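You operate a simulated robot arm through the tools that you are given. There is no shell and no other tool.

The job below is to be done with a simulated robot arm. You get a single attempt, and the scene is never put back.

## Task
Put the lid back on drum D3; shut the clamp rings and plug both D3 and D2.

Only the result counts: the job must be done as asked and must still hold three seconds after the hand-in. Knocking over, shifting, dropping, spilling or breaking anything else fails it. A push-on lid holds only when it is set on centred and level and pressed home; a screw cap is set on level and turned clockwise until tight.

## Robot
A 7-joint arm with a three-finger gripper, fixed in place. Base frame: the origin is at the foot of the arm, x ahead of it, y to its left, z up. Lengths are in cm, angles in rad, forces in N, time in s.
Its first joint turns from -2.897 to 2.897 rad. Payload 2.69 kg.
The TCP is the grasp point between the finger pads, 3 cm short of the fingertips. In the tool frame z runs along the fingers and y along their closing line. Largest opening 12.8 cm; the body of the gripper starts 11.7 cm behind the TCP.
Orientation is told as [roll, pitch, yaw] about the base's x, y, z axes, in that order, counted from this pose: with the fingers straight down and closing along the base's y, the tool's x points along the base's -x, its y along +y and its z along -z.

## Interface
- The arm moves only by the tool play_rows. Its arguments are lists of equal length, an entry for each row: "jaw": the closure, from 0 (fully open) to 1 (shut); "slide": the shift along the tool's x, y, z in m, a list of three; "rot": the turn, a rotation vector about the tool's x, y, z in rad, a list of three. In form: {"jaw": [jaw, ...], "slide": [[dx, dy, dz], ...], "rot": [[rx, ry, rz], ...]}. A call has 1 to 20 rows; each row is the pose to reach, as a shift and turn from the pose commanded when the call began, along the tool's axes at that moment. Each row takes 0.2 s and may step no farther than 5 cm and 0.15 rad from the row before; otherwise, or with a gripper value out of range, the whole call is refused. Where a pose cannot be reached the arm comes as near as it can. A force on the tool above 40 N (or 10 N above the force at the start of the call, whichever is more), or a blocked arm, ends the call early, and 0.2 s more pass. The fingers move at their own pace and stop on an object; they squeeze with about 25 N. The grip force told is the motor's: it shows also when the fingers shut on nothing. Time passes only in rows, and 0.2 s behind the last, so rows that repeat a pose let the fingers close. It gives the time, the measured TCP pose, the force on the tool (base axes), the opening and the grip force at its end, in the units of the frame above (readings bear some noise), with the torque about the TCP (base axes, N m) and any sound that the robot's microphone picked up.
- Cameras (640 x 400 px; columns grow to the right, rows downward): "scene" is fixed at [22.23, 50.16, 124.74]; the picture's right is [-0.95, -0.32, 0.00], its down [-0.10, 0.30, -0.95] and it looks along [0.30, -0.90, -0.32] (base axes); focal length 310 px, centre (320, 200). "wrist" rides on the gripper at [5.8, 5.4, -13.1] in the tool frame; the picture's right is [-0.68, 0.74, 0.00], its down [-0.62, -0.57, -0.55] and it looks along [-0.40, -0.37, 0.84] (tool axes); focal length 234 px, centre (320, 200). There is no depth. A picture from a camera that has moved, and an enlarged one, comes with that camera's place and axes in the base frame and with its lens.
- capture(camera): a new picture of that camera. No time passes.
- lift_body(by): slides the trunk up (or, below 0, down) by that many cm; the arm rides with it, the base frame stays. It gives what a move gives, with no picture.
- inspect(camera, box): a new picture of the part [left, top, right, bottom] of that camera's present view, enlarged. No time passes.
- close_job(): hands the job in; it is judged then, once.

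Nothing tells you positions but the pictures and the camera data. Unless the task says otherwise, let go and move clear before handing in.

The tools are called by a JSON object that holds its "api" and its "payload". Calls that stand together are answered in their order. play_rows: Moves the arm, as the interface text tells. Its arguments: {"type":"object","properties":{"jaw":{"type":"array"},"slide":{"type":"array"},"rot":{"type":"array"}},"required":["jaw","slide","rot"]} The other tools are called the same way: lift_body (by) slides the trunk up or down; capture (camera) takes a picture; inspect (camera, box) takes an enlarged picture of a part of a camera's view; close_job () hands the job in.

At the start:

```text
time_s: 0.0
eef_pos: [23.81, -50.88, 105.83]
tcp_rot: [-0.001, 0.0, 0.001]
contact_force: [0.5, -0.1, 0.7]
torque: [0.02, -0.02, 0.0]
width: 12.81
grasp_force: 0.0
trunk travel left (down, up): [-15.0, 20.0]
```

scene: 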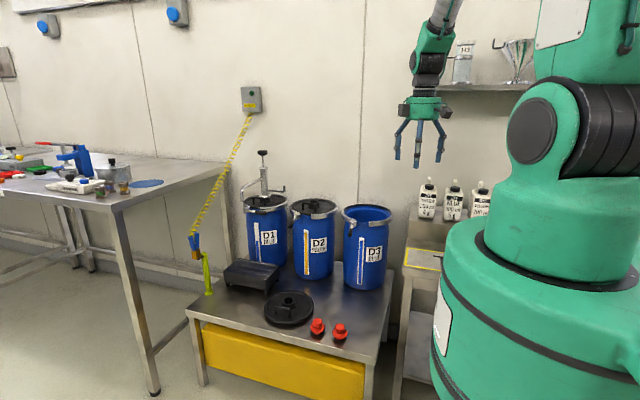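
wrist: 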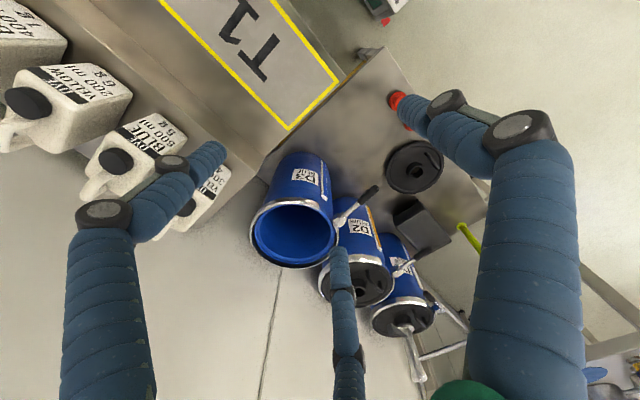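

I see three blue drums on a steel table (D1 with a pump, D2 lidded, D3 open), a black lid and two red plugs lying in front of them. I'll look closer before moving anything.

{"api": "inspect", "payload": {"camera": "scene", "box": [220, 180, 420, 305]}}

{"api": "inspect", "payload": {"camera": "scene", "box": [220, 260, 380, 360]}}

{"api": "inspect", "payload": {"camera": "scene", "box": [330, 190, 410, 240]}}

{"api": "inspect", "payload": {"camera": "scene", "box": [270, 185, 350, 235]}}

{"api": "inspect", "payload": {"camera": "wrist", "box": [230, 80, 490, 340]}}

```text
3.20 times, centred on (320, 242) of scene
camera zoom: at [22.23, 50.16, 124.74], right [-0.95, -0.32, 0.0], down [-0.1, 0.3, -0.95], along [0.3, -0.9, -0.32], focal length 990 px, centre (320, 64)
```

zoom: 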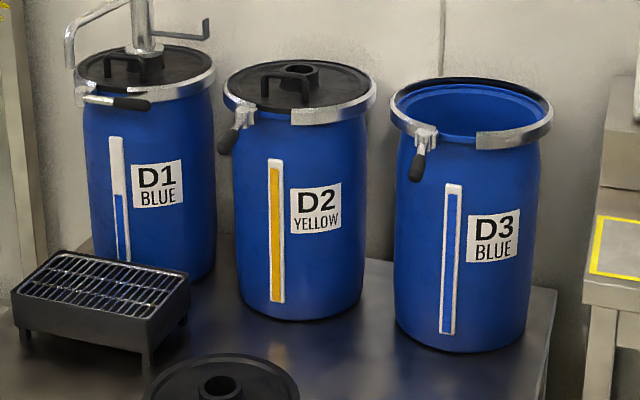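

```text
4.00 times, centred on (300, 310) of scene
camera zoom: at [22.23, 50.16, 124.74], right [-0.95, -0.32, 0.0], down [-0.1, 0.3, -0.95], along [0.3, -0.9, -0.32], focal length 1238 px, centre (400, -240)
```

zoom: 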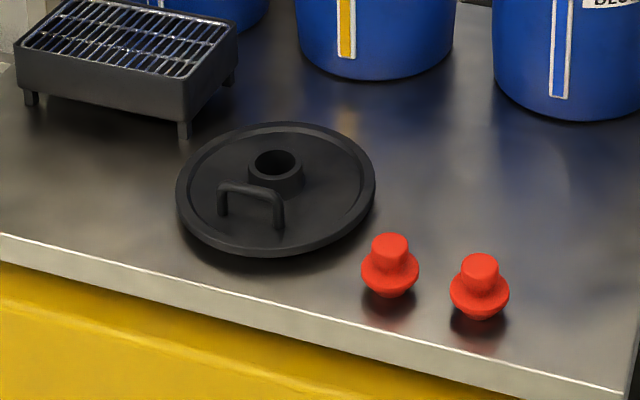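

```text
8.00 times, centred on (370, 215) of scene
camera zoom: at [22.23, 50.16, 124.74], right [-0.95, -0.32, 0.0], down [-0.1, 0.3, -0.95], along [0.3, -0.9, -0.32], focal length 2476 px, centre (-80, 80)
```

zoom: 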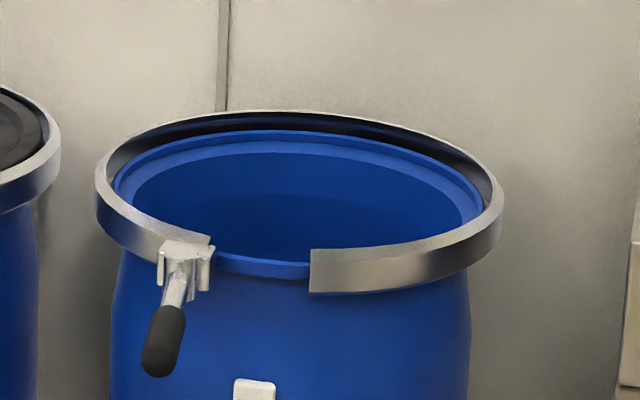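

```text
8.00 times, centred on (310, 210) of scene
camera zoom: at [22.23, 50.16, 124.74], right [-0.95, -0.32, 0.0], down [-0.1, 0.3, -0.95], along [0.3, -0.9, -0.32], focal length 2476 px, centre (400, 120)
```

zoom: 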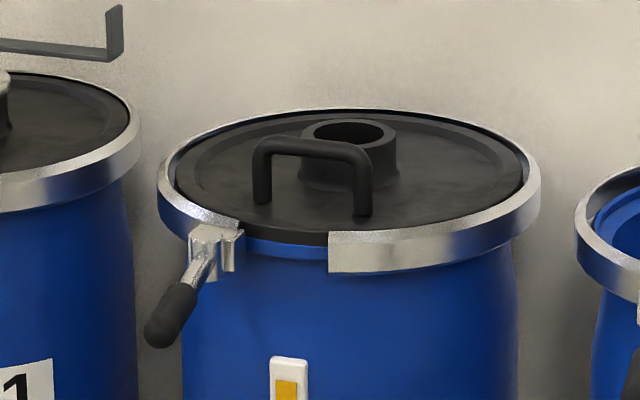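

```text
1.54 times, centred on (360, 210) of wrist
camera zoom: at [18.0, -45.36, 119.01], right [0.68, 0.74, 0.0], down [0.62, -0.57, 0.55], along [0.4, -0.37, -0.84], focal length 360 px, centre (258, 185)
```

zoom: 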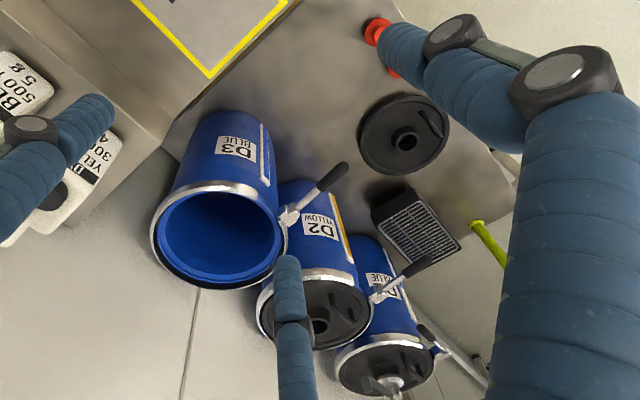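

The lid lies near (67,-45), the plugs near (53,-38) and (44,-38), the D3 rim centre near (43,-77) and the D2 rim centre near (67,-77), with tops at about z=75 and both levers pointing at +y. I'll move above the lid on the table to refine these figures with the wrist camera.

{"api": "play_rows", "payload": {"jaw": [0, 0, 0, 0, 0, 0, 0, 0, 0, 0, 0], "slide": [[-0.043, 0.006, 0.016], [-0.086, 0.012, 0.032], [-0.129, 0.018, 0.048], [-0.172, 0.024, 0.064], [-0.215, 0.03, 0.08], [-0.258, 0.036, 0.096], [-0.301, 0.042, 0.112], [-0.344, 0.048, 0.128], [-0.387, 0.054, 0.144], [-0.43, 0.059, 0.158], [-0.43, 0.059, 0.158]], "rot": [[0, 0, 0], [0, 0, 0], [0, 0, 0], [0, 0, 0], [0, 0, 0], [0, 0, 0], [0, 0, 0], [0, 0, 0], [0, 0, 0], [0, 0, 0], [0, 0, 0]]}}

{"api": "capture", "payload": {"camera": "wrist"}}

{"api": "capture", "payload": {"camera": "scene"}}

```text
time_s: 2.4
eef_pos: [66.9, -44.79, 89.93]
tcp_rot: [-0.002, 0.0, 0.001]
contact_force: [0.4, 0.5, -0.3]
torque: [-0.01, 0.09, -0.01]
width: 12.8
grasp_force: 0.0
trunk travel left (down, up): [-15.0, 20.0]
```

```text
taken
camera wrist: at [61.06, -39.38, 103.02], right [0.68, 0.74, 0.0], down [0.62, -0.57, 0.55], along [0.4, -0.37, -0.84], focal length 234 px, centre (320, 200)
```

wrist: 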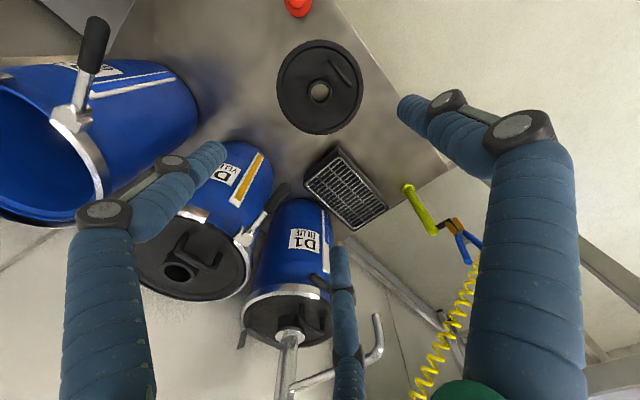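

```text
taken
```

scene: 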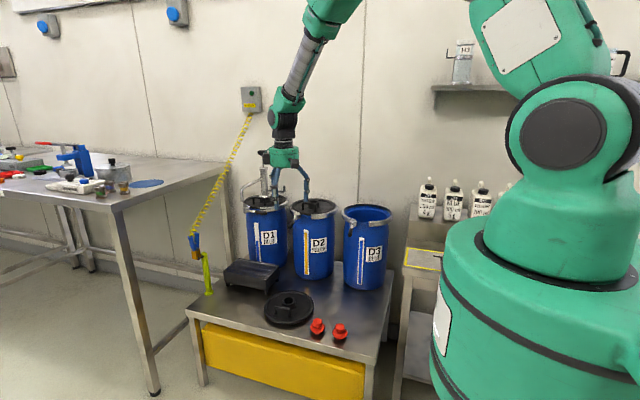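

The hand looks three-fingered in the pictures although the text says two, so I'll close it partly here in free air to see how the fingers move.

{"api": "play_rows", "payload": {"jaw": [0.5, 0.5, 0.5], "slide": [[0, 0, 0], [0, 0, 0], [0, 0, 0]], "rot": [[0, 0, 0], [0, 0, 0], [0, 0, 0]]}}

{"api": "capture", "payload": {"camera": "wrist"}}

{"api": "inspect", "payload": {"camera": "scene", "box": [230, 90, 350, 215]}}

{"api": "inspect", "payload": {"camera": "wrist", "box": [260, 20, 380, 140]}}

```text
time_s: 3.2
eef_pos: [66.74, -44.86, 90.1]
tcp_rot: [-0.002, 0.0, 0.001]
contact_force: [0.5, 0.4, 0.2]
torque: [0.01, -0.06, -0.02]
width: 6.42
grasp_force: 0.0
trunk travel left (down, up): [-15.0, 20.0]
```

```text
taken
camera wrist: at [60.96, -39.4, 103.07], right [0.68, 0.74, 0.0], down [0.62, -0.57, 0.55], along [0.4, -0.37, -0.84], focal length 234 px, centre (320, 200)
```

wrist: 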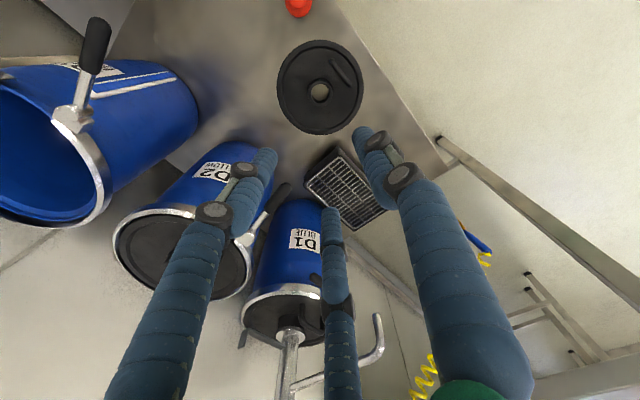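

```text
3.20 times, centred on (290, 152) of scene
camera zoom: at [22.23, 50.16, 124.74], right [-0.95, -0.32, 0.0], down [-0.1, 0.3, -0.95], along [0.3, -0.9, -0.32], focal length 990 px, centre (416, 352)
```

zoom: 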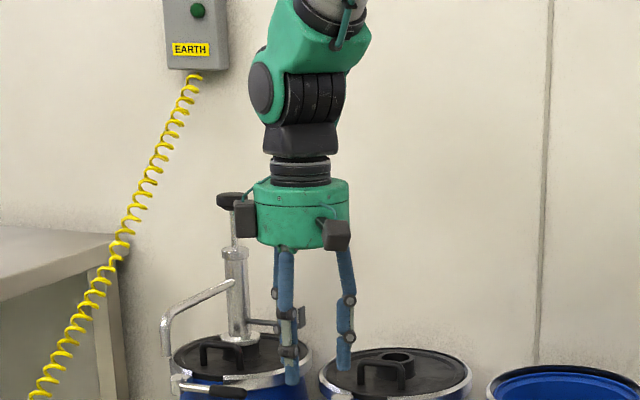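

```text
3.33 times, centred on (320, 80) of wrist
camera zoom: at [60.96, -39.4, 103.07], right [0.68, 0.74, 0.0], down [0.62, -0.57, 0.55], along [0.4, -0.37, -0.84], focal length 781 px, centre (320, 600)
```

zoom: 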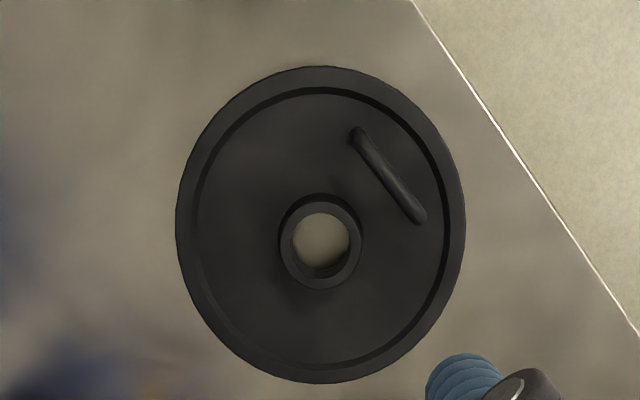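

The hand closes centrically with three fingers, so round grips such as the neck and knobs suit it. I'll turn the tool by 60° so that no finger faces the lid's handle, and fly over D3 to measure its rim and ring accurately.

{"api": "play_rows", "payload": {"jaw": [0.5, 0.5, 0.5, 0.5, 0.5, 0.5, 0.5, 0.5, 0.5], "slide": [[0.0298, -0.0251, -0.01], [0.0595, -0.0502, -0.02], [0.0893, -0.0754, -0.03], [0.119, -0.1005, -0.04], [0.1488, -0.1256, -0.05], [0.1785, -0.1508, -0.06], [0.2083, -0.1759, -0.07], [0.238, -0.201, -0.08], [0.238, -0.201, -0.08]], "rot": [[0, 0, 0.131], [0, 0, 0.262], [0, 0, 0.393], [0, 0, 0.524], [0, 0, 0.654], [0, 0, 0.785], [0, 0, 0.916], [0, 0, 1.047], [0, 0, 1.047]]}}

{"api": "capture", "payload": {"camera": "wrist"}}

{"api": "capture", "payload": {"camera": "scene"}}

```text
time_s: 5.2
eef_pos: [42.94, -65.03, 98.17]
tcp_rot: [0.0, 0.001, -1.05]
contact_force: [-1.3, -0.7, -0.2]
torque: [0.05, -0.09, -0.05]
width: 6.41
grasp_force: 0.0
trunk travel left (down, up): [-15.0, 20.0]
```

```text
taken
camera wrist: at [44.65, -57.15, 111.25], right [0.98, -0.22, 0.0], down [-0.18, -0.82, 0.55], along [-0.12, -0.54, -0.84], focal length 234 px, centre (320, 200)
```

wrist: 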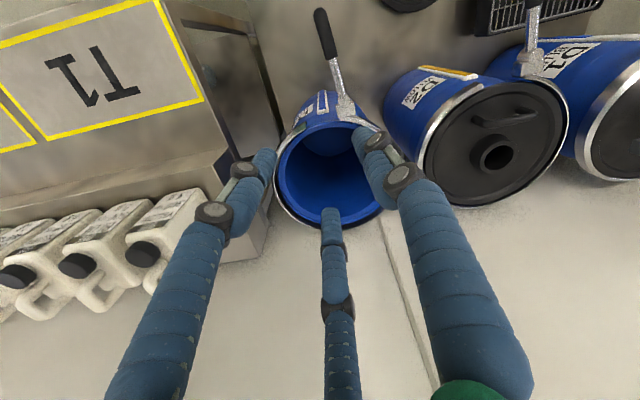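

```text
taken
```

scene: 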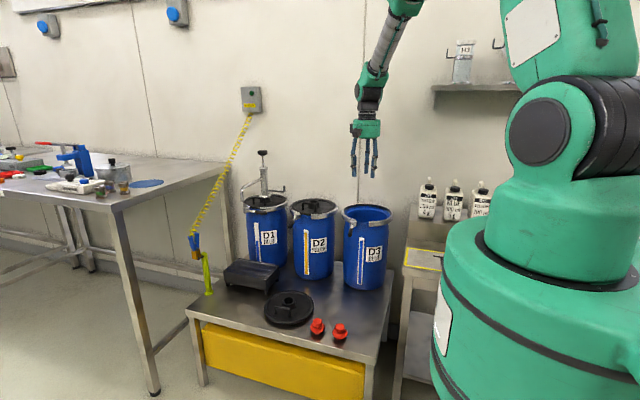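

The fingers hide part of D3's rim, so I'll open them fully here in free air for an unobstructed view.

{"api": "play_rows", "payload": {"jaw": [0, 0, 0], "slide": [[0, 0, 0], [0, 0, 0], [0, 0, 0]], "rot": [[0, 0, 0], [0, 0, 0], [0, 0, 0]]}}

{"api": "inspect", "payload": {"camera": "wrist", "box": [240, 80, 432, 200]}}

{"api": "inspect", "payload": {"camera": "wrist", "box": [260, 110, 420, 240]}}

{"api": "inspect", "payload": {"camera": "wrist", "box": [400, 40, 592, 220]}}

{"api": "inspect", "payload": {"camera": "wrist", "box": [280, 0, 440, 100]}}

```text
time_s: 6.0
eef_pos: [42.89, -64.94, 98.24]
tcp_rot: [0.001, 0.001, -1.048]
contact_force: [-0.1, -0.2, 0.4]
torque: [-0.01, 0.02, -0.02]
width: 12.81
grasp_force: 0.0
trunk travel left (down, up): [-15.0, 20.0]
```

```text
3.33 times, centred on (336, 140) of wrist
camera zoom: at [44.7, -57.09, 111.22], right [0.98, -0.22, 0.0], down [-0.18, -0.82, 0.55], along [-0.12, -0.54, -0.84], focal length 781 px, centre (267, 400)
```

zoom: 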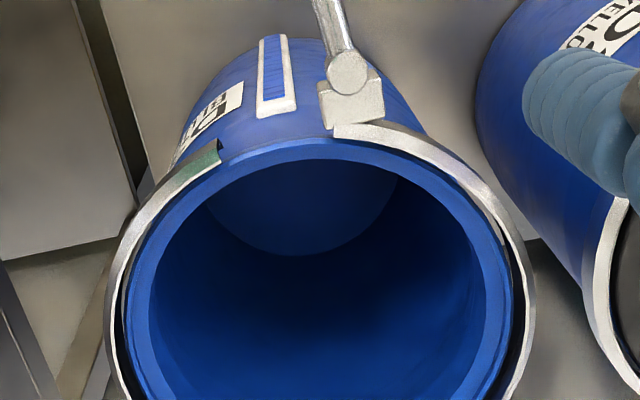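

```text
3.08 times, centred on (340, 175) of wrist
camera zoom: at [44.7, -57.09, 111.22], right [0.98, -0.22, 0.0], down [-0.18, -0.82, 0.55], along [-0.12, -0.54, -0.84], focal length 720 px, centre (258, 277)
```

zoom: 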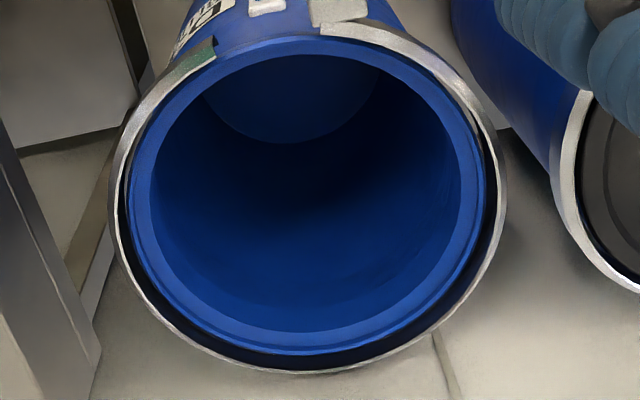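

```text
2.22 times, centred on (496, 130) of wrist
camera zoom: at [44.7, -57.09, 111.22], right [0.98, -0.22, 0.0], down [-0.18, -0.82, 0.55], along [-0.12, -0.54, -0.84], focal length 520 px, centre (-71, 356)
```

zoom: 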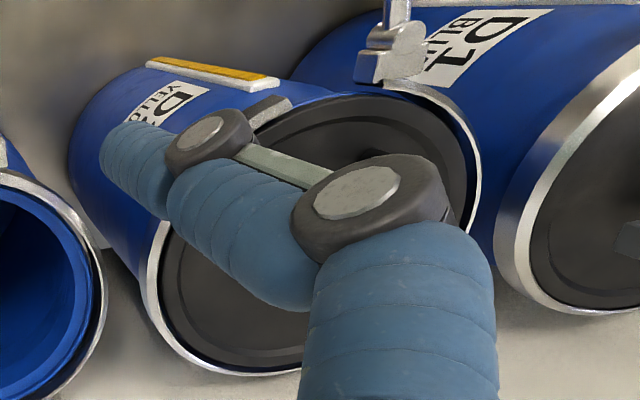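

```text
4.00 times, centred on (360, 50) of wrist
camera zoom: at [44.7, -57.09, 111.22], right [0.98, -0.22, 0.0], down [-0.18, -0.82, 0.55], along [-0.12, -0.54, -0.84], focal length 937 px, centre (160, 800)
```

zoom: 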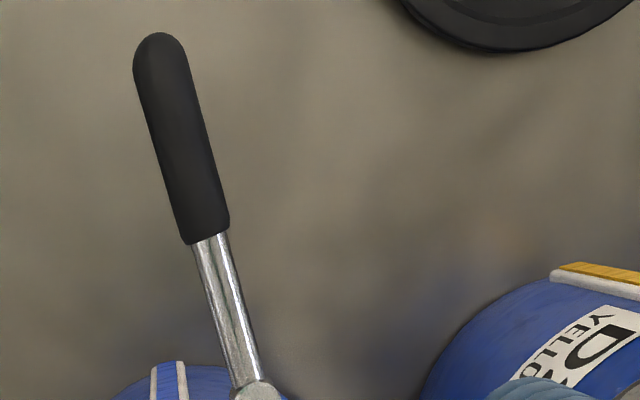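

D3's rim is now clear: the blue rim radius is about 10 and its centre is near (43.2,-76.5), with the open hoop around it. I'll shift the camera nearly overhead so that the centre does not depend on the rim's height.

{"api": "play_rows", "payload": {"jaw": [0, 0, 0, 0, 0], "slide": [[-0.0312, -0.0209, -0.005], [-0.0624, -0.0418, -0.01], [-0.0937, -0.0627, -0.015], [-0.1249, -0.0837, -0.02], [-0.1249, -0.0837, -0.02]], "rot": [[0, 0, 0], [0, 0, 0], [0, 0, 0], [0, 0, 0], [0, 0, 0]]}}

{"api": "capture", "payload": {"camera": "wrist"}}

{"api": "inspect", "payload": {"camera": "wrist", "box": [220, 0, 420, 125]}}

{"api": "capture", "payload": {"camera": "scene"}}

```text
time_s: 7.2
eef_pos: [41.96, -80.1, 99.95]
tcp_rot: [0.0, 0.001, -1.048]
contact_force: [-0.5, -0.4, -0.4]
torque: [0.05, 0.03, -0.01]
width: 12.81
grasp_force: 0.0
trunk travel left (down, up): [-15.0, 20.0]
```

```text
taken
camera wrist: at [43.69, -72.31, 113.18], right [0.98, -0.22, 0.0], down [-0.18, -0.82, 0.55], along [-0.12, -0.53, -0.84], focal length 234 px, centre (320, 200)
```

wrist: 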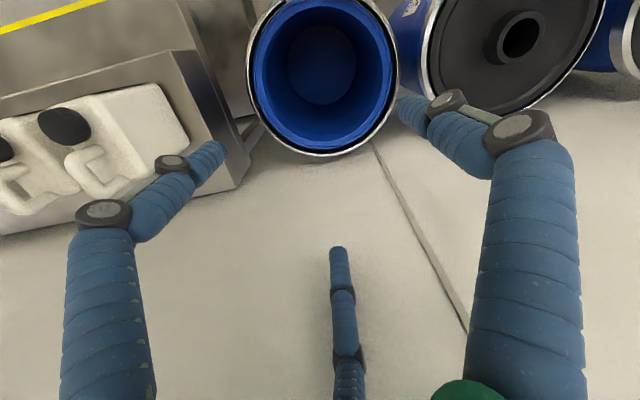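

```text
3.20 times, centred on (320, 62) of wrist
camera zoom: at [43.69, -72.31, 113.18], right [0.98, -0.22, 0.0], down [-0.18, -0.82, 0.55], along [-0.12, -0.53, -0.84], focal length 749 px, centre (320, 640)
```

zoom: 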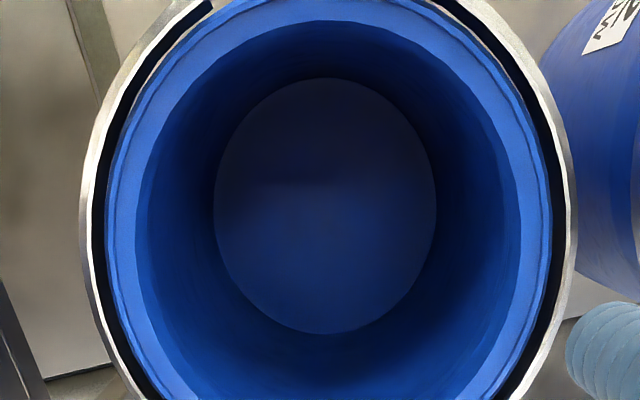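

```text
taken
```

scene: 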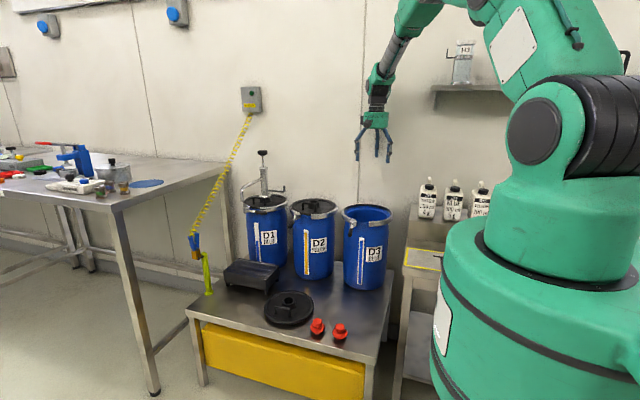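

I need the lower rim edge as well to fix the circle, so I'll zoom in there and take no step yet.

{"api": "inspect", "payload": {"camera": "wrist", "box": [220, 45, 420, 170]}}

{"api": "inspect", "payload": {"camera": "wrist", "box": [420, 0, 640, 130]}}

```text
3.20 times, centred on (320, 108) of wrist
camera zoom: at [43.69, -72.31, 113.18], right [0.98, -0.22, 0.0], down [-0.18, -0.82, 0.55], along [-0.12, -0.53, -0.84], focal length 749 px, centre (320, 496)
```

zoom: 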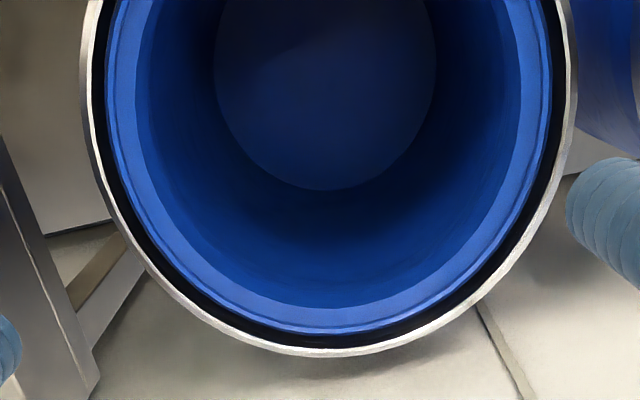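

```text
2.91 times, centred on (530, 65) of wrist
camera zoom: at [43.69, -72.31, 113.18], right [0.98, -0.22, 0.0], down [-0.18, -0.82, 0.55], along [-0.12, -0.53, -0.84], focal length 681 px, centre (-291, 593)
```

zoom: 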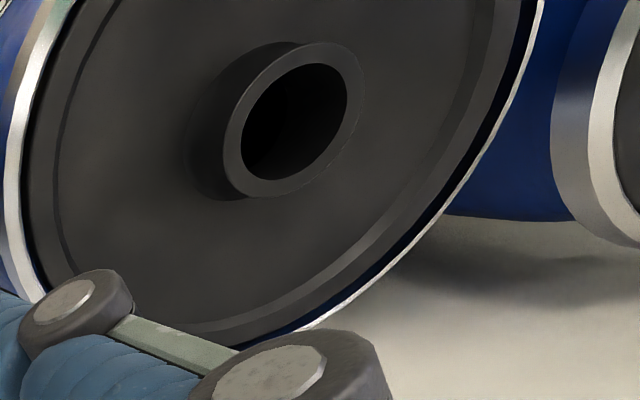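

D3's centre comes out at (43.15,-76.6), with the rim at z≈75 and radius 10.1, consistently in both views. Next I'll go above the lid at z≈70 and check it close up before gripping its neck.

{"api": "play_rows", "payload": {"jaw": [0, 0, 0, 0, 0, 0, 0, 0, 0, 0, 0.3, 0.3, 0.3, 0.3, 0.3, 0.3], "slide": [[0.0178, 0.0392, 0.01], [0.0356, 0.0783, 0.02], [0.0534, 0.1175, 0.03], [0.0712, 0.1566, 0.04], [0.0891, 0.1958, 0.05], [0.1069, 0.2349, 0.06], [0.1247, 0.274, 0.07], [0.1425, 0.3132, 0.08], [0.1603, 0.3524, 0.09], [0.1781, 0.3915, 0.1], [0.1781, 0.3915, 0.14], [0.1781, 0.3915, 0.18], [0.1781, 0.3915, 0.22], [0.1781, 0.3915, 0.26], [0.1781, 0.3915, 0.3], [0.1781, 0.3915, 0.3]], "rot": [[0, 0, 0], [0, 0, 0], [0, 0, 0], [0, 0, 0], [0, 0, 0], [0, 0, 0], [0, 0, 0], [0, 0, 0], [0, 0, 0], [0, 0, 0], [0, 0, 0], [0, 0, 0], [0, 0, 0], [0, 0, 0], [0, 0, 0], [0, 0, 0]]}}

{"api": "capture", "payload": {"camera": "wrist"}}

{"api": "inspect", "payload": {"camera": "wrist", "box": [240, 40, 400, 140]}}

{"api": "inspect", "payload": {"camera": "scene", "box": [230, 200, 390, 360]}}

```text
time_s: 10.6
eef_pos: [67.01, -45.1, 70.25]
tcp_rot: [-0.001, 0.001, -1.047]
contact_force: [0.0, -0.5, -0.3]
torque: [0.02, 0.01, 0.0]
width: 8.96
grasp_force: 0.0
trunk travel left (down, up): [-15.0, 20.0]
```

```text
taken
camera wrist: at [68.76, -37.29, 83.35], right [0.98, -0.22, 0.0], down [-0.18, -0.82, 0.55], along [-0.12, -0.54, -0.84], focal length 234 px, centre (320, 200)
```

wrist: 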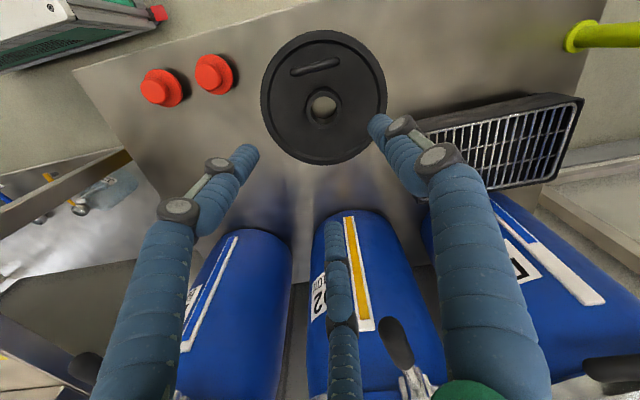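

```text
4.00 times, centred on (320, 90) of wrist
camera zoom: at [68.76, -37.29, 83.35], right [0.98, -0.22, 0.0], down [-0.18, -0.82, 0.55], along [-0.12, -0.54, -0.84], focal length 937 px, centre (320, 640)
```

zoom: 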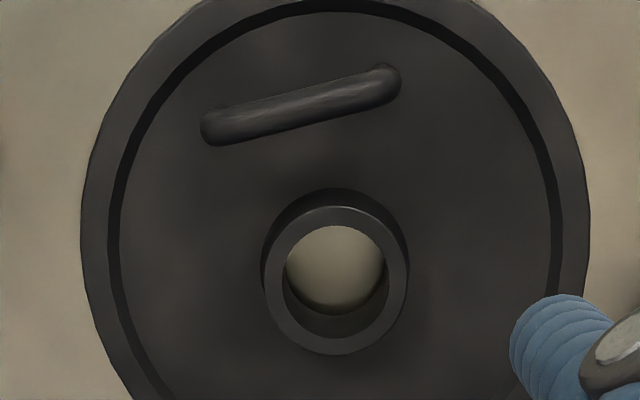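

```text
2.50 times, centred on (310, 280) of scene
camera zoom: at [22.23, 50.16, 124.74], right [-0.95, -0.32, 0.0], down [-0.1, 0.3, -0.95], along [0.3, -0.9, -0.32], focal length 774 px, centre (345, 0)
```

zoom: 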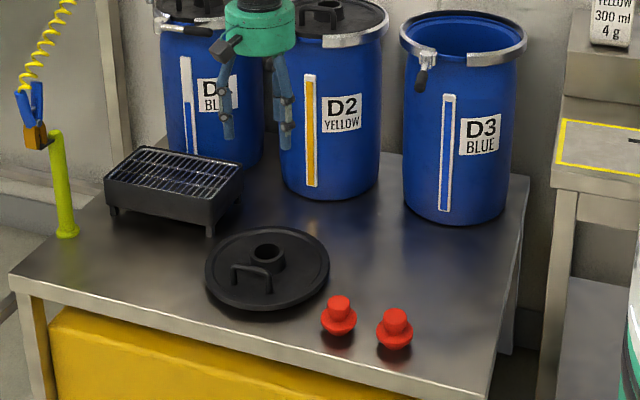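

The lid's neck centre refines to about (67.45,-45.3) with its top near z=45.5, and its handle is 6 cm toward +y, clear of all three fingers. I'll correct the offset, descend to just above the neck and check.

{"api": "play_rows", "payload": {"jaw": [0.35, 0.35, 0.35, 0.35, 0.35, 0.35], "slide": [[-0.0045, 0.0028, 0.036], [-0.0045, 0.0028, 0.072], [-0.0045, 0.0028, 0.108], [-0.0045, 0.0028, 0.144], [-0.0045, 0.0028, 0.18], [-0.0045, 0.0028, 0.18]], "rot": [[0, 0, 0], [0, 0, 0], [0, 0, 0], [0, 0, 0], [0, 0, 0], [0, 0, 0]]}}

{"api": "capture", "payload": {"camera": "wrist"}}

{"api": "inspect", "payload": {"camera": "scene", "box": [250, 240, 350, 330]}}

{"api": "inspect", "payload": {"camera": "wrist", "box": [220, 80, 420, 205]}}

```text
time_s: 12.0
eef_pos: [67.61, -45.21, 51.79]
tcp_rot: [0.001, 0.0, -1.046]
contact_force: [0.5, 0.1, -0.8]
torque: [0.02, 0.02, 0.05]
width: 8.32
grasp_force: 0.1
trunk travel left (down, up): [-15.0, 20.0]
```

```text
taken
camera wrist: at [69.27, -37.34, 64.97], right [0.98, -0.22, 0.0], down [-0.18, -0.82, 0.55], along [-0.12, -0.54, -0.84], focal length 234 px, centre (320, 200)
```

wrist: 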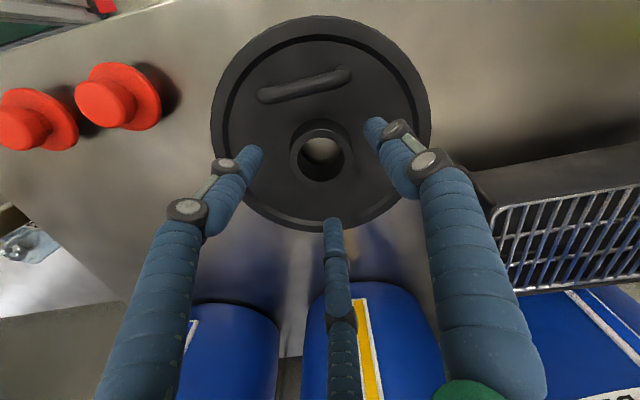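

```text
4.44 times, centred on (300, 285) of scene
camera zoom: at [22.23, 50.16, 124.74], right [-0.95, -0.32, 0.0], down [-0.1, 0.3, -0.95], along [0.3, -0.9, -0.32], focal length 1375 px, centre (409, -178)
```

zoom: 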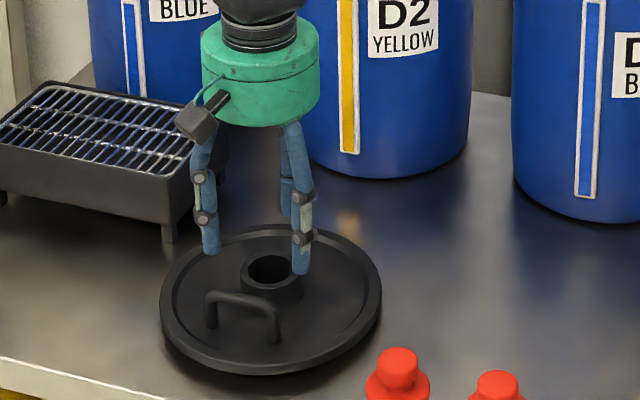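

```text
3.20 times, centred on (320, 142) of wrist
camera zoom: at [69.27, -37.34, 64.97], right [0.98, -0.22, 0.0], down [-0.18, -0.82, 0.55], along [-0.12, -0.54, -0.84], focal length 749 px, centre (320, 384)
```

zoom: 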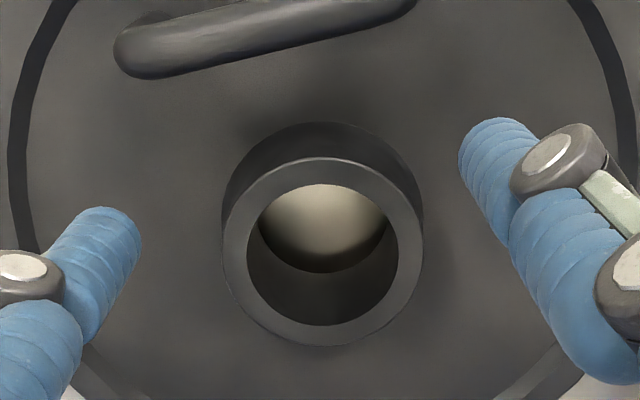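

The neck top is at about z=46.2 and centred at (67.57,-45.2), within about 1 mm of the tool axis. I'll lower the tips beside the neck and then close.

{"api": "play_rows", "payload": {"jaw": [0.35, 0.35, 0.35, 0.35, 0.35, 0.35, 0.35, 0.35], "slide": [[-0.0012, 0, 0.007], [-0.0012, 0, 0.014], [-0.0012, 0, 0.021], [-0.0012, 0, 0.028], [-0.0012, 0, 0.034], [-0.0012, 0, 0.039], [-0.0012, 0, 0.042], [-0.0012, 0, 0.042]], "rot": [[0, 0, 0], [0, 0, 0], [0, 0, 0], [0, 0, 0], [0, 0, 0], [0, 0, 0], [0, 0, 0], [0, 0, 0]]}}

{"api": "inspect", "payload": {"camera": "scene", "box": [250, 240, 350, 330]}}

{"api": "inspect", "payload": {"camera": "wrist", "box": [220, 80, 420, 205]}}

```text
time_s: 13.8
eef_pos: [67.48, -45.33, 47.92]
tcp_rot: [0.002, -0.002, -1.048]
contact_force: [0.1, 0.1, -0.3]
torque: [-0.03, 0.0, -0.01]
width: 8.33
grasp_force: 0.2
trunk travel left (down, up): [-15.0, 20.0]
```

```text
4.44 times, centred on (300, 285) of scene
camera zoom: at [22.23, 50.16, 124.74], right [-0.95, -0.32, 0.0], down [-0.1, 0.3, -0.95], along [0.3, -0.9, -0.32], focal length 1375 px, centre (409, -178)
```

zoom: 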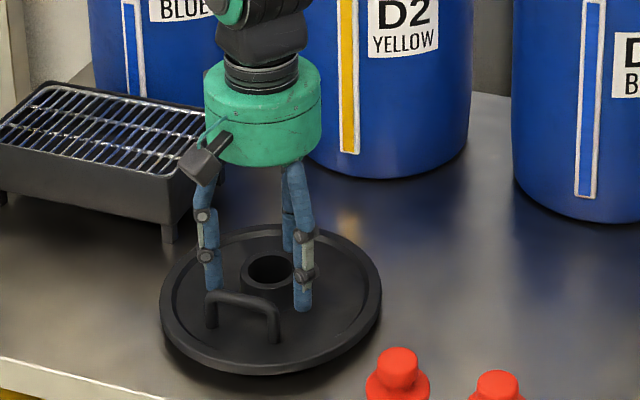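

```text
3.20 times, centred on (320, 142) of wrist
camera zoom: at [69.3, -37.54, 60.95], right [0.98, -0.22, 0.0], down [-0.18, -0.82, 0.55], along [-0.12, -0.54, -0.84], focal length 749 px, centre (320, 384)
```

zoom: 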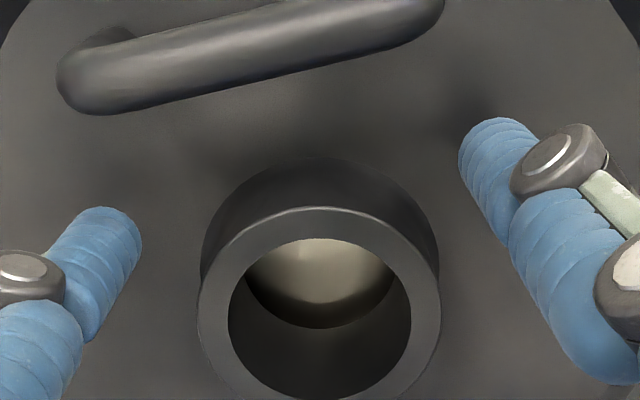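

No contact yet with the tips beside the neck. I'll ease down a little more for a fuller hold before closing.

{"api": "play_rows", "payload": {"jaw": [0.35, 0.35, 0.35, 0.35], "slide": [[0, 0, 0.002], [0, 0, 0.004], [0, 0, 0.006], [0, 0, 0.006]], "rot": [[0, 0, 0], [0, 0, 0], [0, 0, 0], [0, 0, 0]]}}

{"api": "inspect", "payload": {"camera": "scene", "box": [260, 260, 340, 330]}}

```text
time_s: 14.8
eef_pos: [67.7, -45.43, 47.23]
tcp_rot: [-0.001, 0.0, -1.048]
contact_force: [0.0, -0.3, 0.0]
torque: [0.01, 0.02, -0.02]
width: 8.34
grasp_force: 0.1
trunk travel left (down, up): [-15.0, 20.0]
```

```text
5.71 times, centred on (300, 295) of scene
camera zoom: at [22.23, 50.16, 124.74], right [-0.95, -0.32, 0.0], down [-0.1, 0.3, -0.95], along [0.3, -0.9, -0.32], focal length 1768 px, centre (434, -343)
```

zoom: 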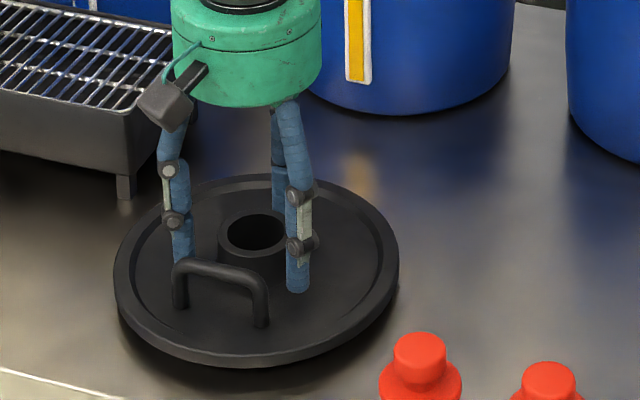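

The tips are just above the disc on all sides, with no contact force. I'll close on the neck now.

{"api": "play_rows", "payload": {"jaw": [0.45, 0.55, 0.7, 1, 1, 1], "slide": [[0, 0, 0], [0, 0, 0], [0, 0, 0], [0, 0, 0], [0, 0, 0], [0, 0, 0]], "rot": [[0, 0, 0], [0, 0, 0], [0, 0, 0], [0, 0, 0], [0, 0, 0], [0, 0, 0]]}}

{"api": "inspect", "payload": {"camera": "scene", "box": [260, 260, 340, 330]}}

{"api": "capture", "payload": {"camera": "wrist"}}

```text
time_s: 16.2
eef_pos: [67.67, -45.41, 47.3]
tcp_rot: [0.001, 0.0, -1.047]
contact_force: [0.9, -1.3, 1.7]
torque: [-0.01, -0.03, -0.01]
width: 5.41
grasp_force: 25.2
trunk travel left (down, up): [-15.0, 20.0]
```

```text
5.71 times, centred on (300, 295) of scene
camera zoom: at [22.23, 50.16, 124.74], right [-0.95, -0.32, 0.0], down [-0.1, 0.3, -0.95], along [0.3, -0.9, -0.32], focal length 1768 px, centre (434, -343)
```

zoom: 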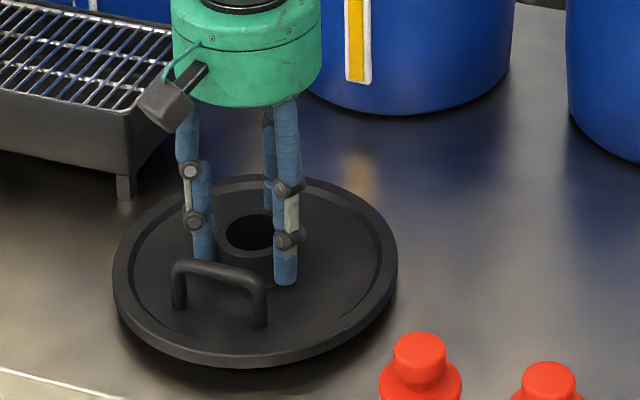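

```text
taken
camera wrist: at [69.35, -37.6, 60.41], right [0.98, -0.22, 0.0], down [-0.18, -0.82, 0.55], along [-0.12, -0.54, -0.84], focal length 234 px, centre (320, 200)
```

wrist: 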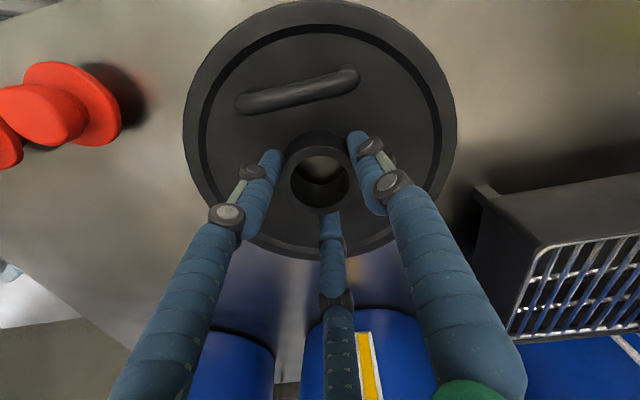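

The grip holds the neck at width 5.41. I'll lift slowly and check the load and level.

{"api": "play_rows", "payload": {"jaw": [1, 1, 1, 1, 1, 1], "slide": [[0, 0, -0.005], [0, 0, -0.01], [0, 0, -0.02], [0, 0, -0.03], [0, 0, -0.04], [0, 0, -0.04]], "rot": [[0, 0, 0], [0, 0, 0], [0, 0, 0], [0, 0, 0], [0, 0, 0], [0, 0, 0]]}}

{"api": "inspect", "payload": {"camera": "scene", "box": [240, 240, 360, 330]}}

{"api": "capture", "payload": {"camera": "wrist"}}

```text
time_s: 17.6
eef_pos: [67.41, -45.27, 51.2]
tcp_rot: [0.001, 0.0, -1.049]
contact_force: [-0.5, -0.1, -2.6]
torque: [0.0, 0.01, 0.02]
width: 5.41
grasp_force: 25.3
trunk travel left (down, up): [-15.0, 20.0]
```

```text
4.44 times, centred on (300, 285) of scene
camera zoom: at [22.23, 50.16, 124.74], right [-0.95, -0.32, 0.0], down [-0.1, 0.3, -0.95], along [0.3, -0.9, -0.32], focal length 1375 px, centre (409, -178)
```

zoom: 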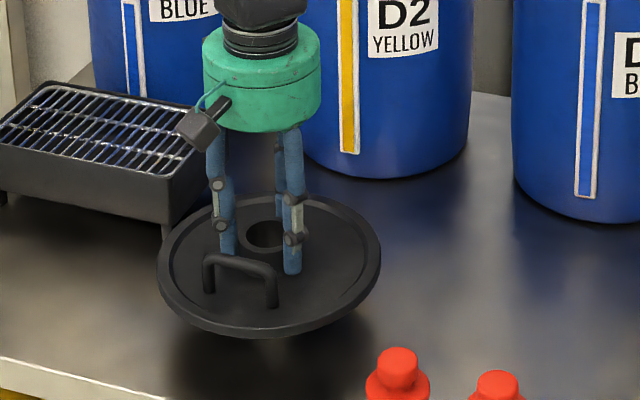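

```text
taken
camera wrist: at [69.24, -37.52, 64.29], right [0.98, -0.22, 0.0], down [-0.18, -0.82, 0.55], along [-0.12, -0.54, -0.84], focal length 234 px, centre (320, 200)
```

wrist: 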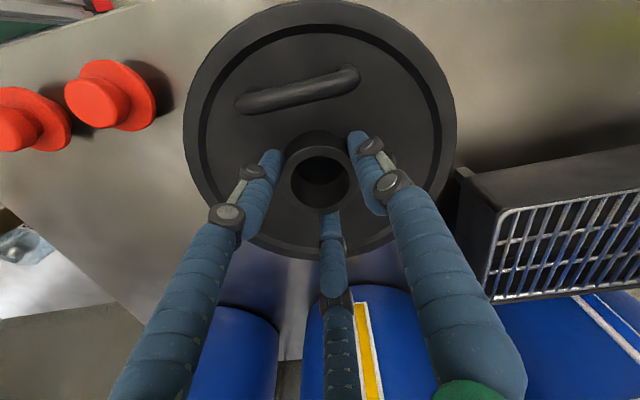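

The lid hangs level at about 2.6 N. D2's lever tip at (70,-54.5) would be under its edge on a straight lift, so I'll first shift toward +y and then rise to z≈92.

{"api": "play_rows", "payload": {"jaw": [1, 1, 1, 1, 1, 1, 1, 1, 1, 1, 1, 1, 1, 1, 1, 1], "slide": [[0.0245, 0.0026, -0.02], [0.049, 0.0052, -0.04], [0.0735, 0.0078, -0.06], [0.0979, 0.0104, -0.08], [0.0998, 0.0072, -0.11], [0.1016, 0.0041, -0.14], [0.1034, 0.0009, -0.17], [0.1052, -0.0022, -0.2], [0.107, -0.0054, -0.23], [0.1089, -0.0085, -0.26], [0.1107, -0.0117, -0.29], [0.1125, -0.0148, -0.32], [0.1143, -0.018, -0.35], [0.1161, -0.0211, -0.38], [0.1179, -0.0243, -0.41], [0.1179, -0.0243, -0.41]], "rot": [[0, 0, 0], [0, 0, 0], [0, 0, 0], [0, 0, 0], [0, 0, 0], [0, 0, 0], [0, 0, 0], [0, 0, 0], [0, 0, 0], [0, 0, 0], [0, 0, 0], [0, 0, 0], [0, 0, 0], [0, 0, 0], [0, 0, 0], [0, 0, 0]]}}

{"api": "capture", "payload": {"camera": "scene"}}

{"api": "capture", "payload": {"camera": "wrist"}}

```text
time_s: 21.0
eef_pos: [59.6, -36.36, 92.35]
tcp_rot: [0.0, 0.001, -1.047]
contact_force: [-0.1, -0.4, -2.0]
torque: [-0.01, -0.01, 0.03]
width: 5.4
grasp_force: 25.3
trunk travel left (down, up): [-15.0, 20.0]
```

```text
taken
```

scene: 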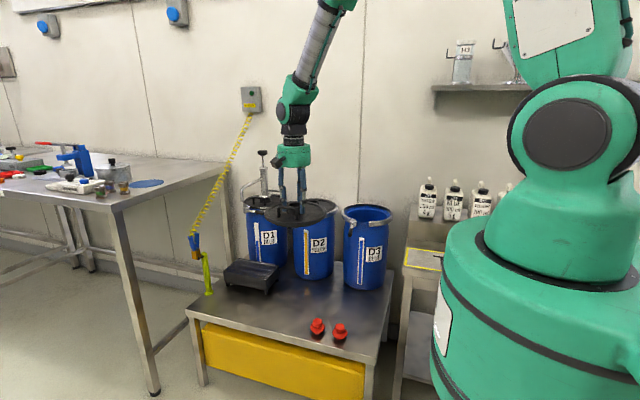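

```text
taken
camera wrist: at [61.23, -28.49, 105.42], right [0.98, -0.22, 0.0], down [-0.18, -0.82, 0.55], along [-0.12, -0.54, -0.84], focal length 234 px, centre (320, 200)
```

wrist: 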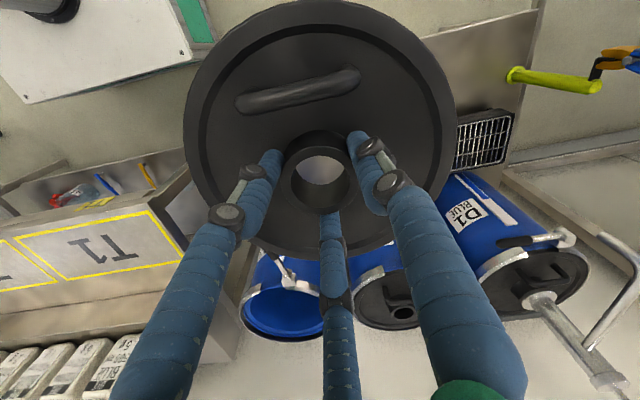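

The lid is high and level. Now I'll carry it at this height to above D3's centre.

{"api": "play_rows", "payload": {"jaw": [1, 1, 1, 1, 1, 1, 1, 1, 1, 1, 1, 1, 1, 1], "slide": [[-0.0224, -0.0287, 0], [-0.0448, -0.0574, 0], [-0.0672, -0.0861, 0], [-0.0896, -0.1148, 0], [-0.112, -0.1435, 0], [-0.1344, -0.1723, 0], [-0.1567, -0.201, 0], [-0.1791, -0.2297, 0], [-0.2015, -0.2584, 0], [-0.2239, -0.2871, 0], [-0.2463, -0.3158, 0], [-0.2687, -0.3445, 0], [-0.2687, -0.3445, 0], [-0.2687, -0.3445, 0]], "rot": [[0, 0, 0], [0, 0, 0], [0, 0, 0], [0, 0, 0], [0, 0, 0], [0, 0, 0], [0, 0, 0], [0, 0, 0], [0, 0, 0], [0, 0, 0], [0, 0, 0], [0, 0, 0], [0, 0, 0], [0, 0, 0]]}}

{"api": "capture", "payload": {"camera": "scene"}}

{"api": "capture", "payload": {"camera": "wrist"}}

{"api": "inspect", "payload": {"camera": "scene", "box": [320, 140, 420, 240]}}

```text
time_s: 24.0
eef_pos: [43.36, -76.98, 92.34]
tcp_rot: [0.002, 0.0, -1.048]
contact_force: [-0.4, 0.7, -1.8]
torque: [0.0, 0.0, -0.01]
width: 5.43
grasp_force: 24.9
trunk travel left (down, up): [-15.0, 20.0]
```

```text
taken
```

scene: 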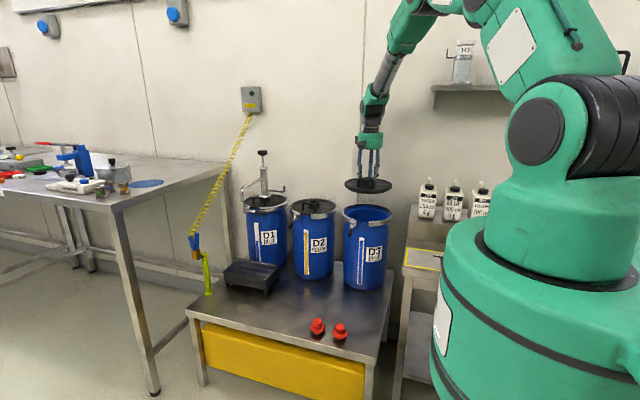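

```text
taken
camera wrist: at [45.0, -69.11, 105.34], right [0.98, -0.22, 0.0], down [-0.18, -0.82, 0.55], along [-0.12, -0.54, -0.84], focal length 234 px, centre (320, 200)
```

wrist: 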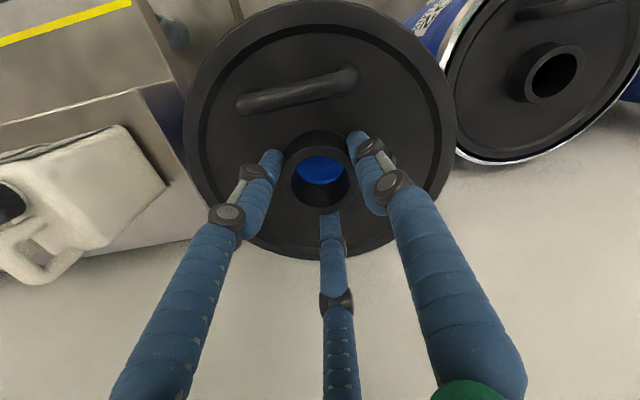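

```text
4.00 times, centred on (370, 190) of scene
camera zoom: at [22.23, 50.16, 124.74], right [-0.95, -0.32, 0.0], down [-0.1, 0.3, -0.95], along [0.3, -0.9, -0.32], focal length 1238 px, centre (120, 240)
```

zoom: 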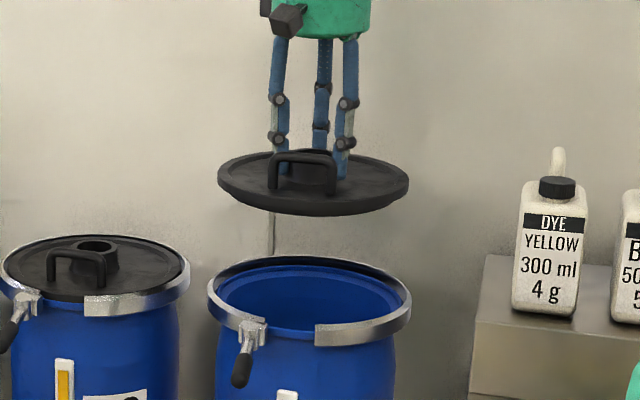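

The lid hangs right over D3: the scene view shows it lined up with the ring, and the readings put it within about 1 mm of the centre. I'll go down to about 2 cm above the rim and recheck.

{"api": "play_rows", "payload": {"jaw": [1, 1, 1, 1, 1, 1, 1], "slide": [[0.0005, -0.0005, 0.02], [0.001, -0.001, 0.04], [0.001, -0.001, 0.06], [0.001, -0.001, 0.08], [0.001, -0.001, 0.095], [0.001, -0.001, 0.105], [0.001, -0.001, 0.105]], "rot": [[0, 0, 0], [0, 0, 0], [0, 0, 0], [0, 0, 0], [0, 0, 0], [0, 0, 0], [0, 0, 0]]}}

{"api": "inspect", "payload": {"camera": "scene", "box": [330, 170, 410, 230]}}

{"api": "capture", "payload": {"camera": "wrist"}}

```text
time_s: 25.6
eef_pos: [42.98, -76.85, 81.77]
tcp_rot: [0.0, 0.0, -1.047]
contact_force: [0.2, -0.3, -3.1]
torque: [0.0, 0.02, -0.03]
width: 5.41
grasp_force: 25.2
trunk travel left (down, up): [-15.0, 20.0]
```

```text
6.67 times, centred on (370, 200) of scene
camera zoom: at [22.23, 50.16, 124.74], right [-0.95, -0.32, 0.0], down [-0.1, 0.3, -0.95], along [0.3, -0.9, -0.32], focal length 2063 px, centre (-13, 200)
```

zoom: 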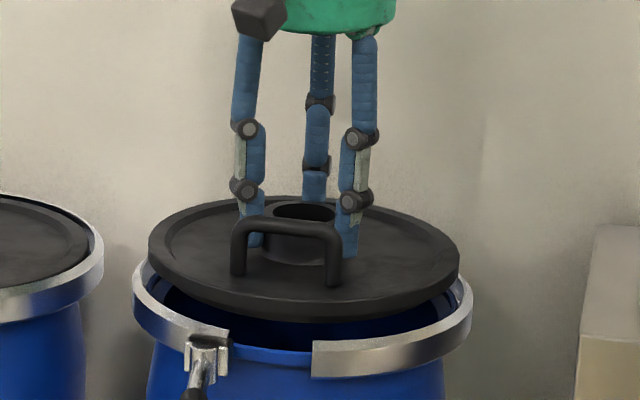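

```text
taken
camera wrist: at [44.79, -69.09, 94.84], right [0.98, -0.22, 0.0], down [-0.18, -0.82, 0.55], along [-0.12, -0.54, -0.84], focal length 234 px, centre (320, 200)
```

wrist: 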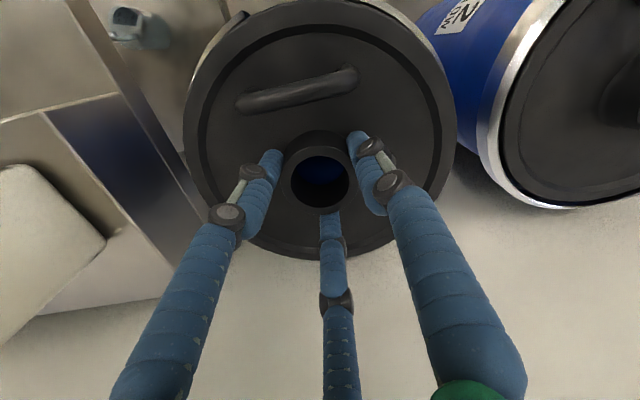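

The lid is centred over the rim in both axes, about 2 cm above. I'll lower it gently in small steps until it meets the rim.

{"api": "play_rows", "payload": {"jaw": [1, 1, 1, 1, 1, 1, 1, 1], "slide": [[0, 0, 0.003], [0, 0, 0.006], [0, 0, 0.009], [0, 0, 0.012], [0, 0, 0.015], [0, 0, 0.018], [0, 0, 0.02], [0, 0, 0.02]], "rot": [[0, 0, 0], [0, 0, 0], [0, 0, 0], [0, 0, 0], [0, 0, 0], [0, 0, 0], [0, 0, 0], [0, 0, 0]]}}

{"api": "inspect", "payload": {"camera": "scene", "box": [330, 170, 410, 230]}}

```text
time_s: 27.4
eef_pos: [42.98, -76.75, 79.71]
tcp_rot: [0.0, 0.001, -1.047]
contact_force: [0.3, -1.0, -2.0]
torque: [0.0, 0.05, 0.02]
width: 5.42
grasp_force: 25.2
trunk travel left (down, up): [-15.0, 20.0]
```

```text
6.67 times, centred on (370, 200) of scene
camera zoom: at [22.23, 50.16, 124.74], right [-0.95, -0.32, 0.0], down [-0.1, 0.3, -0.95], along [0.3, -0.9, -0.32], focal length 2063 px, centre (-13, 200)
```

zoom: 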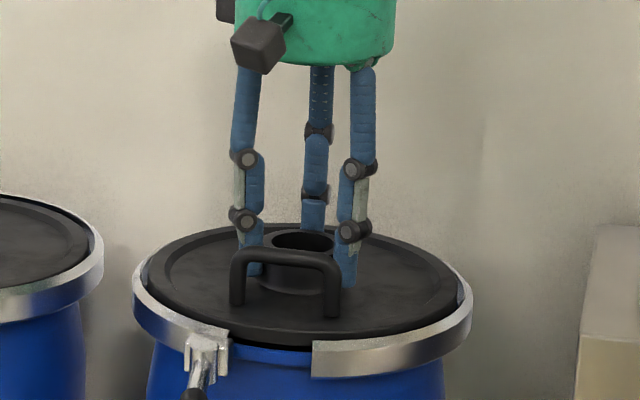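

The lid is entering the ring evenly with no contact yet. I'll continue down in 2 mm steps.

{"api": "play_rows", "payload": {"jaw": [1, 1, 1, 1, 1, 1], "slide": [[0, 0, 0.002], [0, 0, 0.004], [0, 0, 0.006], [0, 0, 0.008], [0, 0, 0.01], [0, 0, 0.01]], "rot": [[0, 0, 0], [0, 0, 0], [0, 0, 0], [0, 0, 0], [0, 0, 0], [0, 0, 0]]}}

{"api": "inspect", "payload": {"camera": "scene", "box": [330, 170, 410, 230]}}

```text
time_s: 28.8
eef_pos: [42.99, -76.86, 78.99]
tcp_rot: [0.0, -0.005, -1.049]
contact_force: [-2.8, 5.3, 21.7]
torque: [0.22, 0.12, 0.03]
width: 5.45
grasp_force: 25.1
trunk travel left (down, up): [-15.0, 20.0]
```

```text
6.67 times, centred on (370, 200) of scene
camera zoom: at [22.23, 50.16, 124.74], right [-0.95, -0.32, 0.0], down [-0.1, 0.3, -0.95], along [0.3, -0.9, -0.32], focal length 2063 px, centre (-13, 200)
```

zoom: 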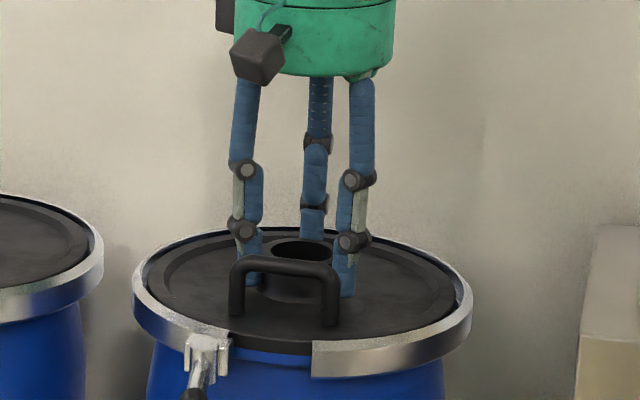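

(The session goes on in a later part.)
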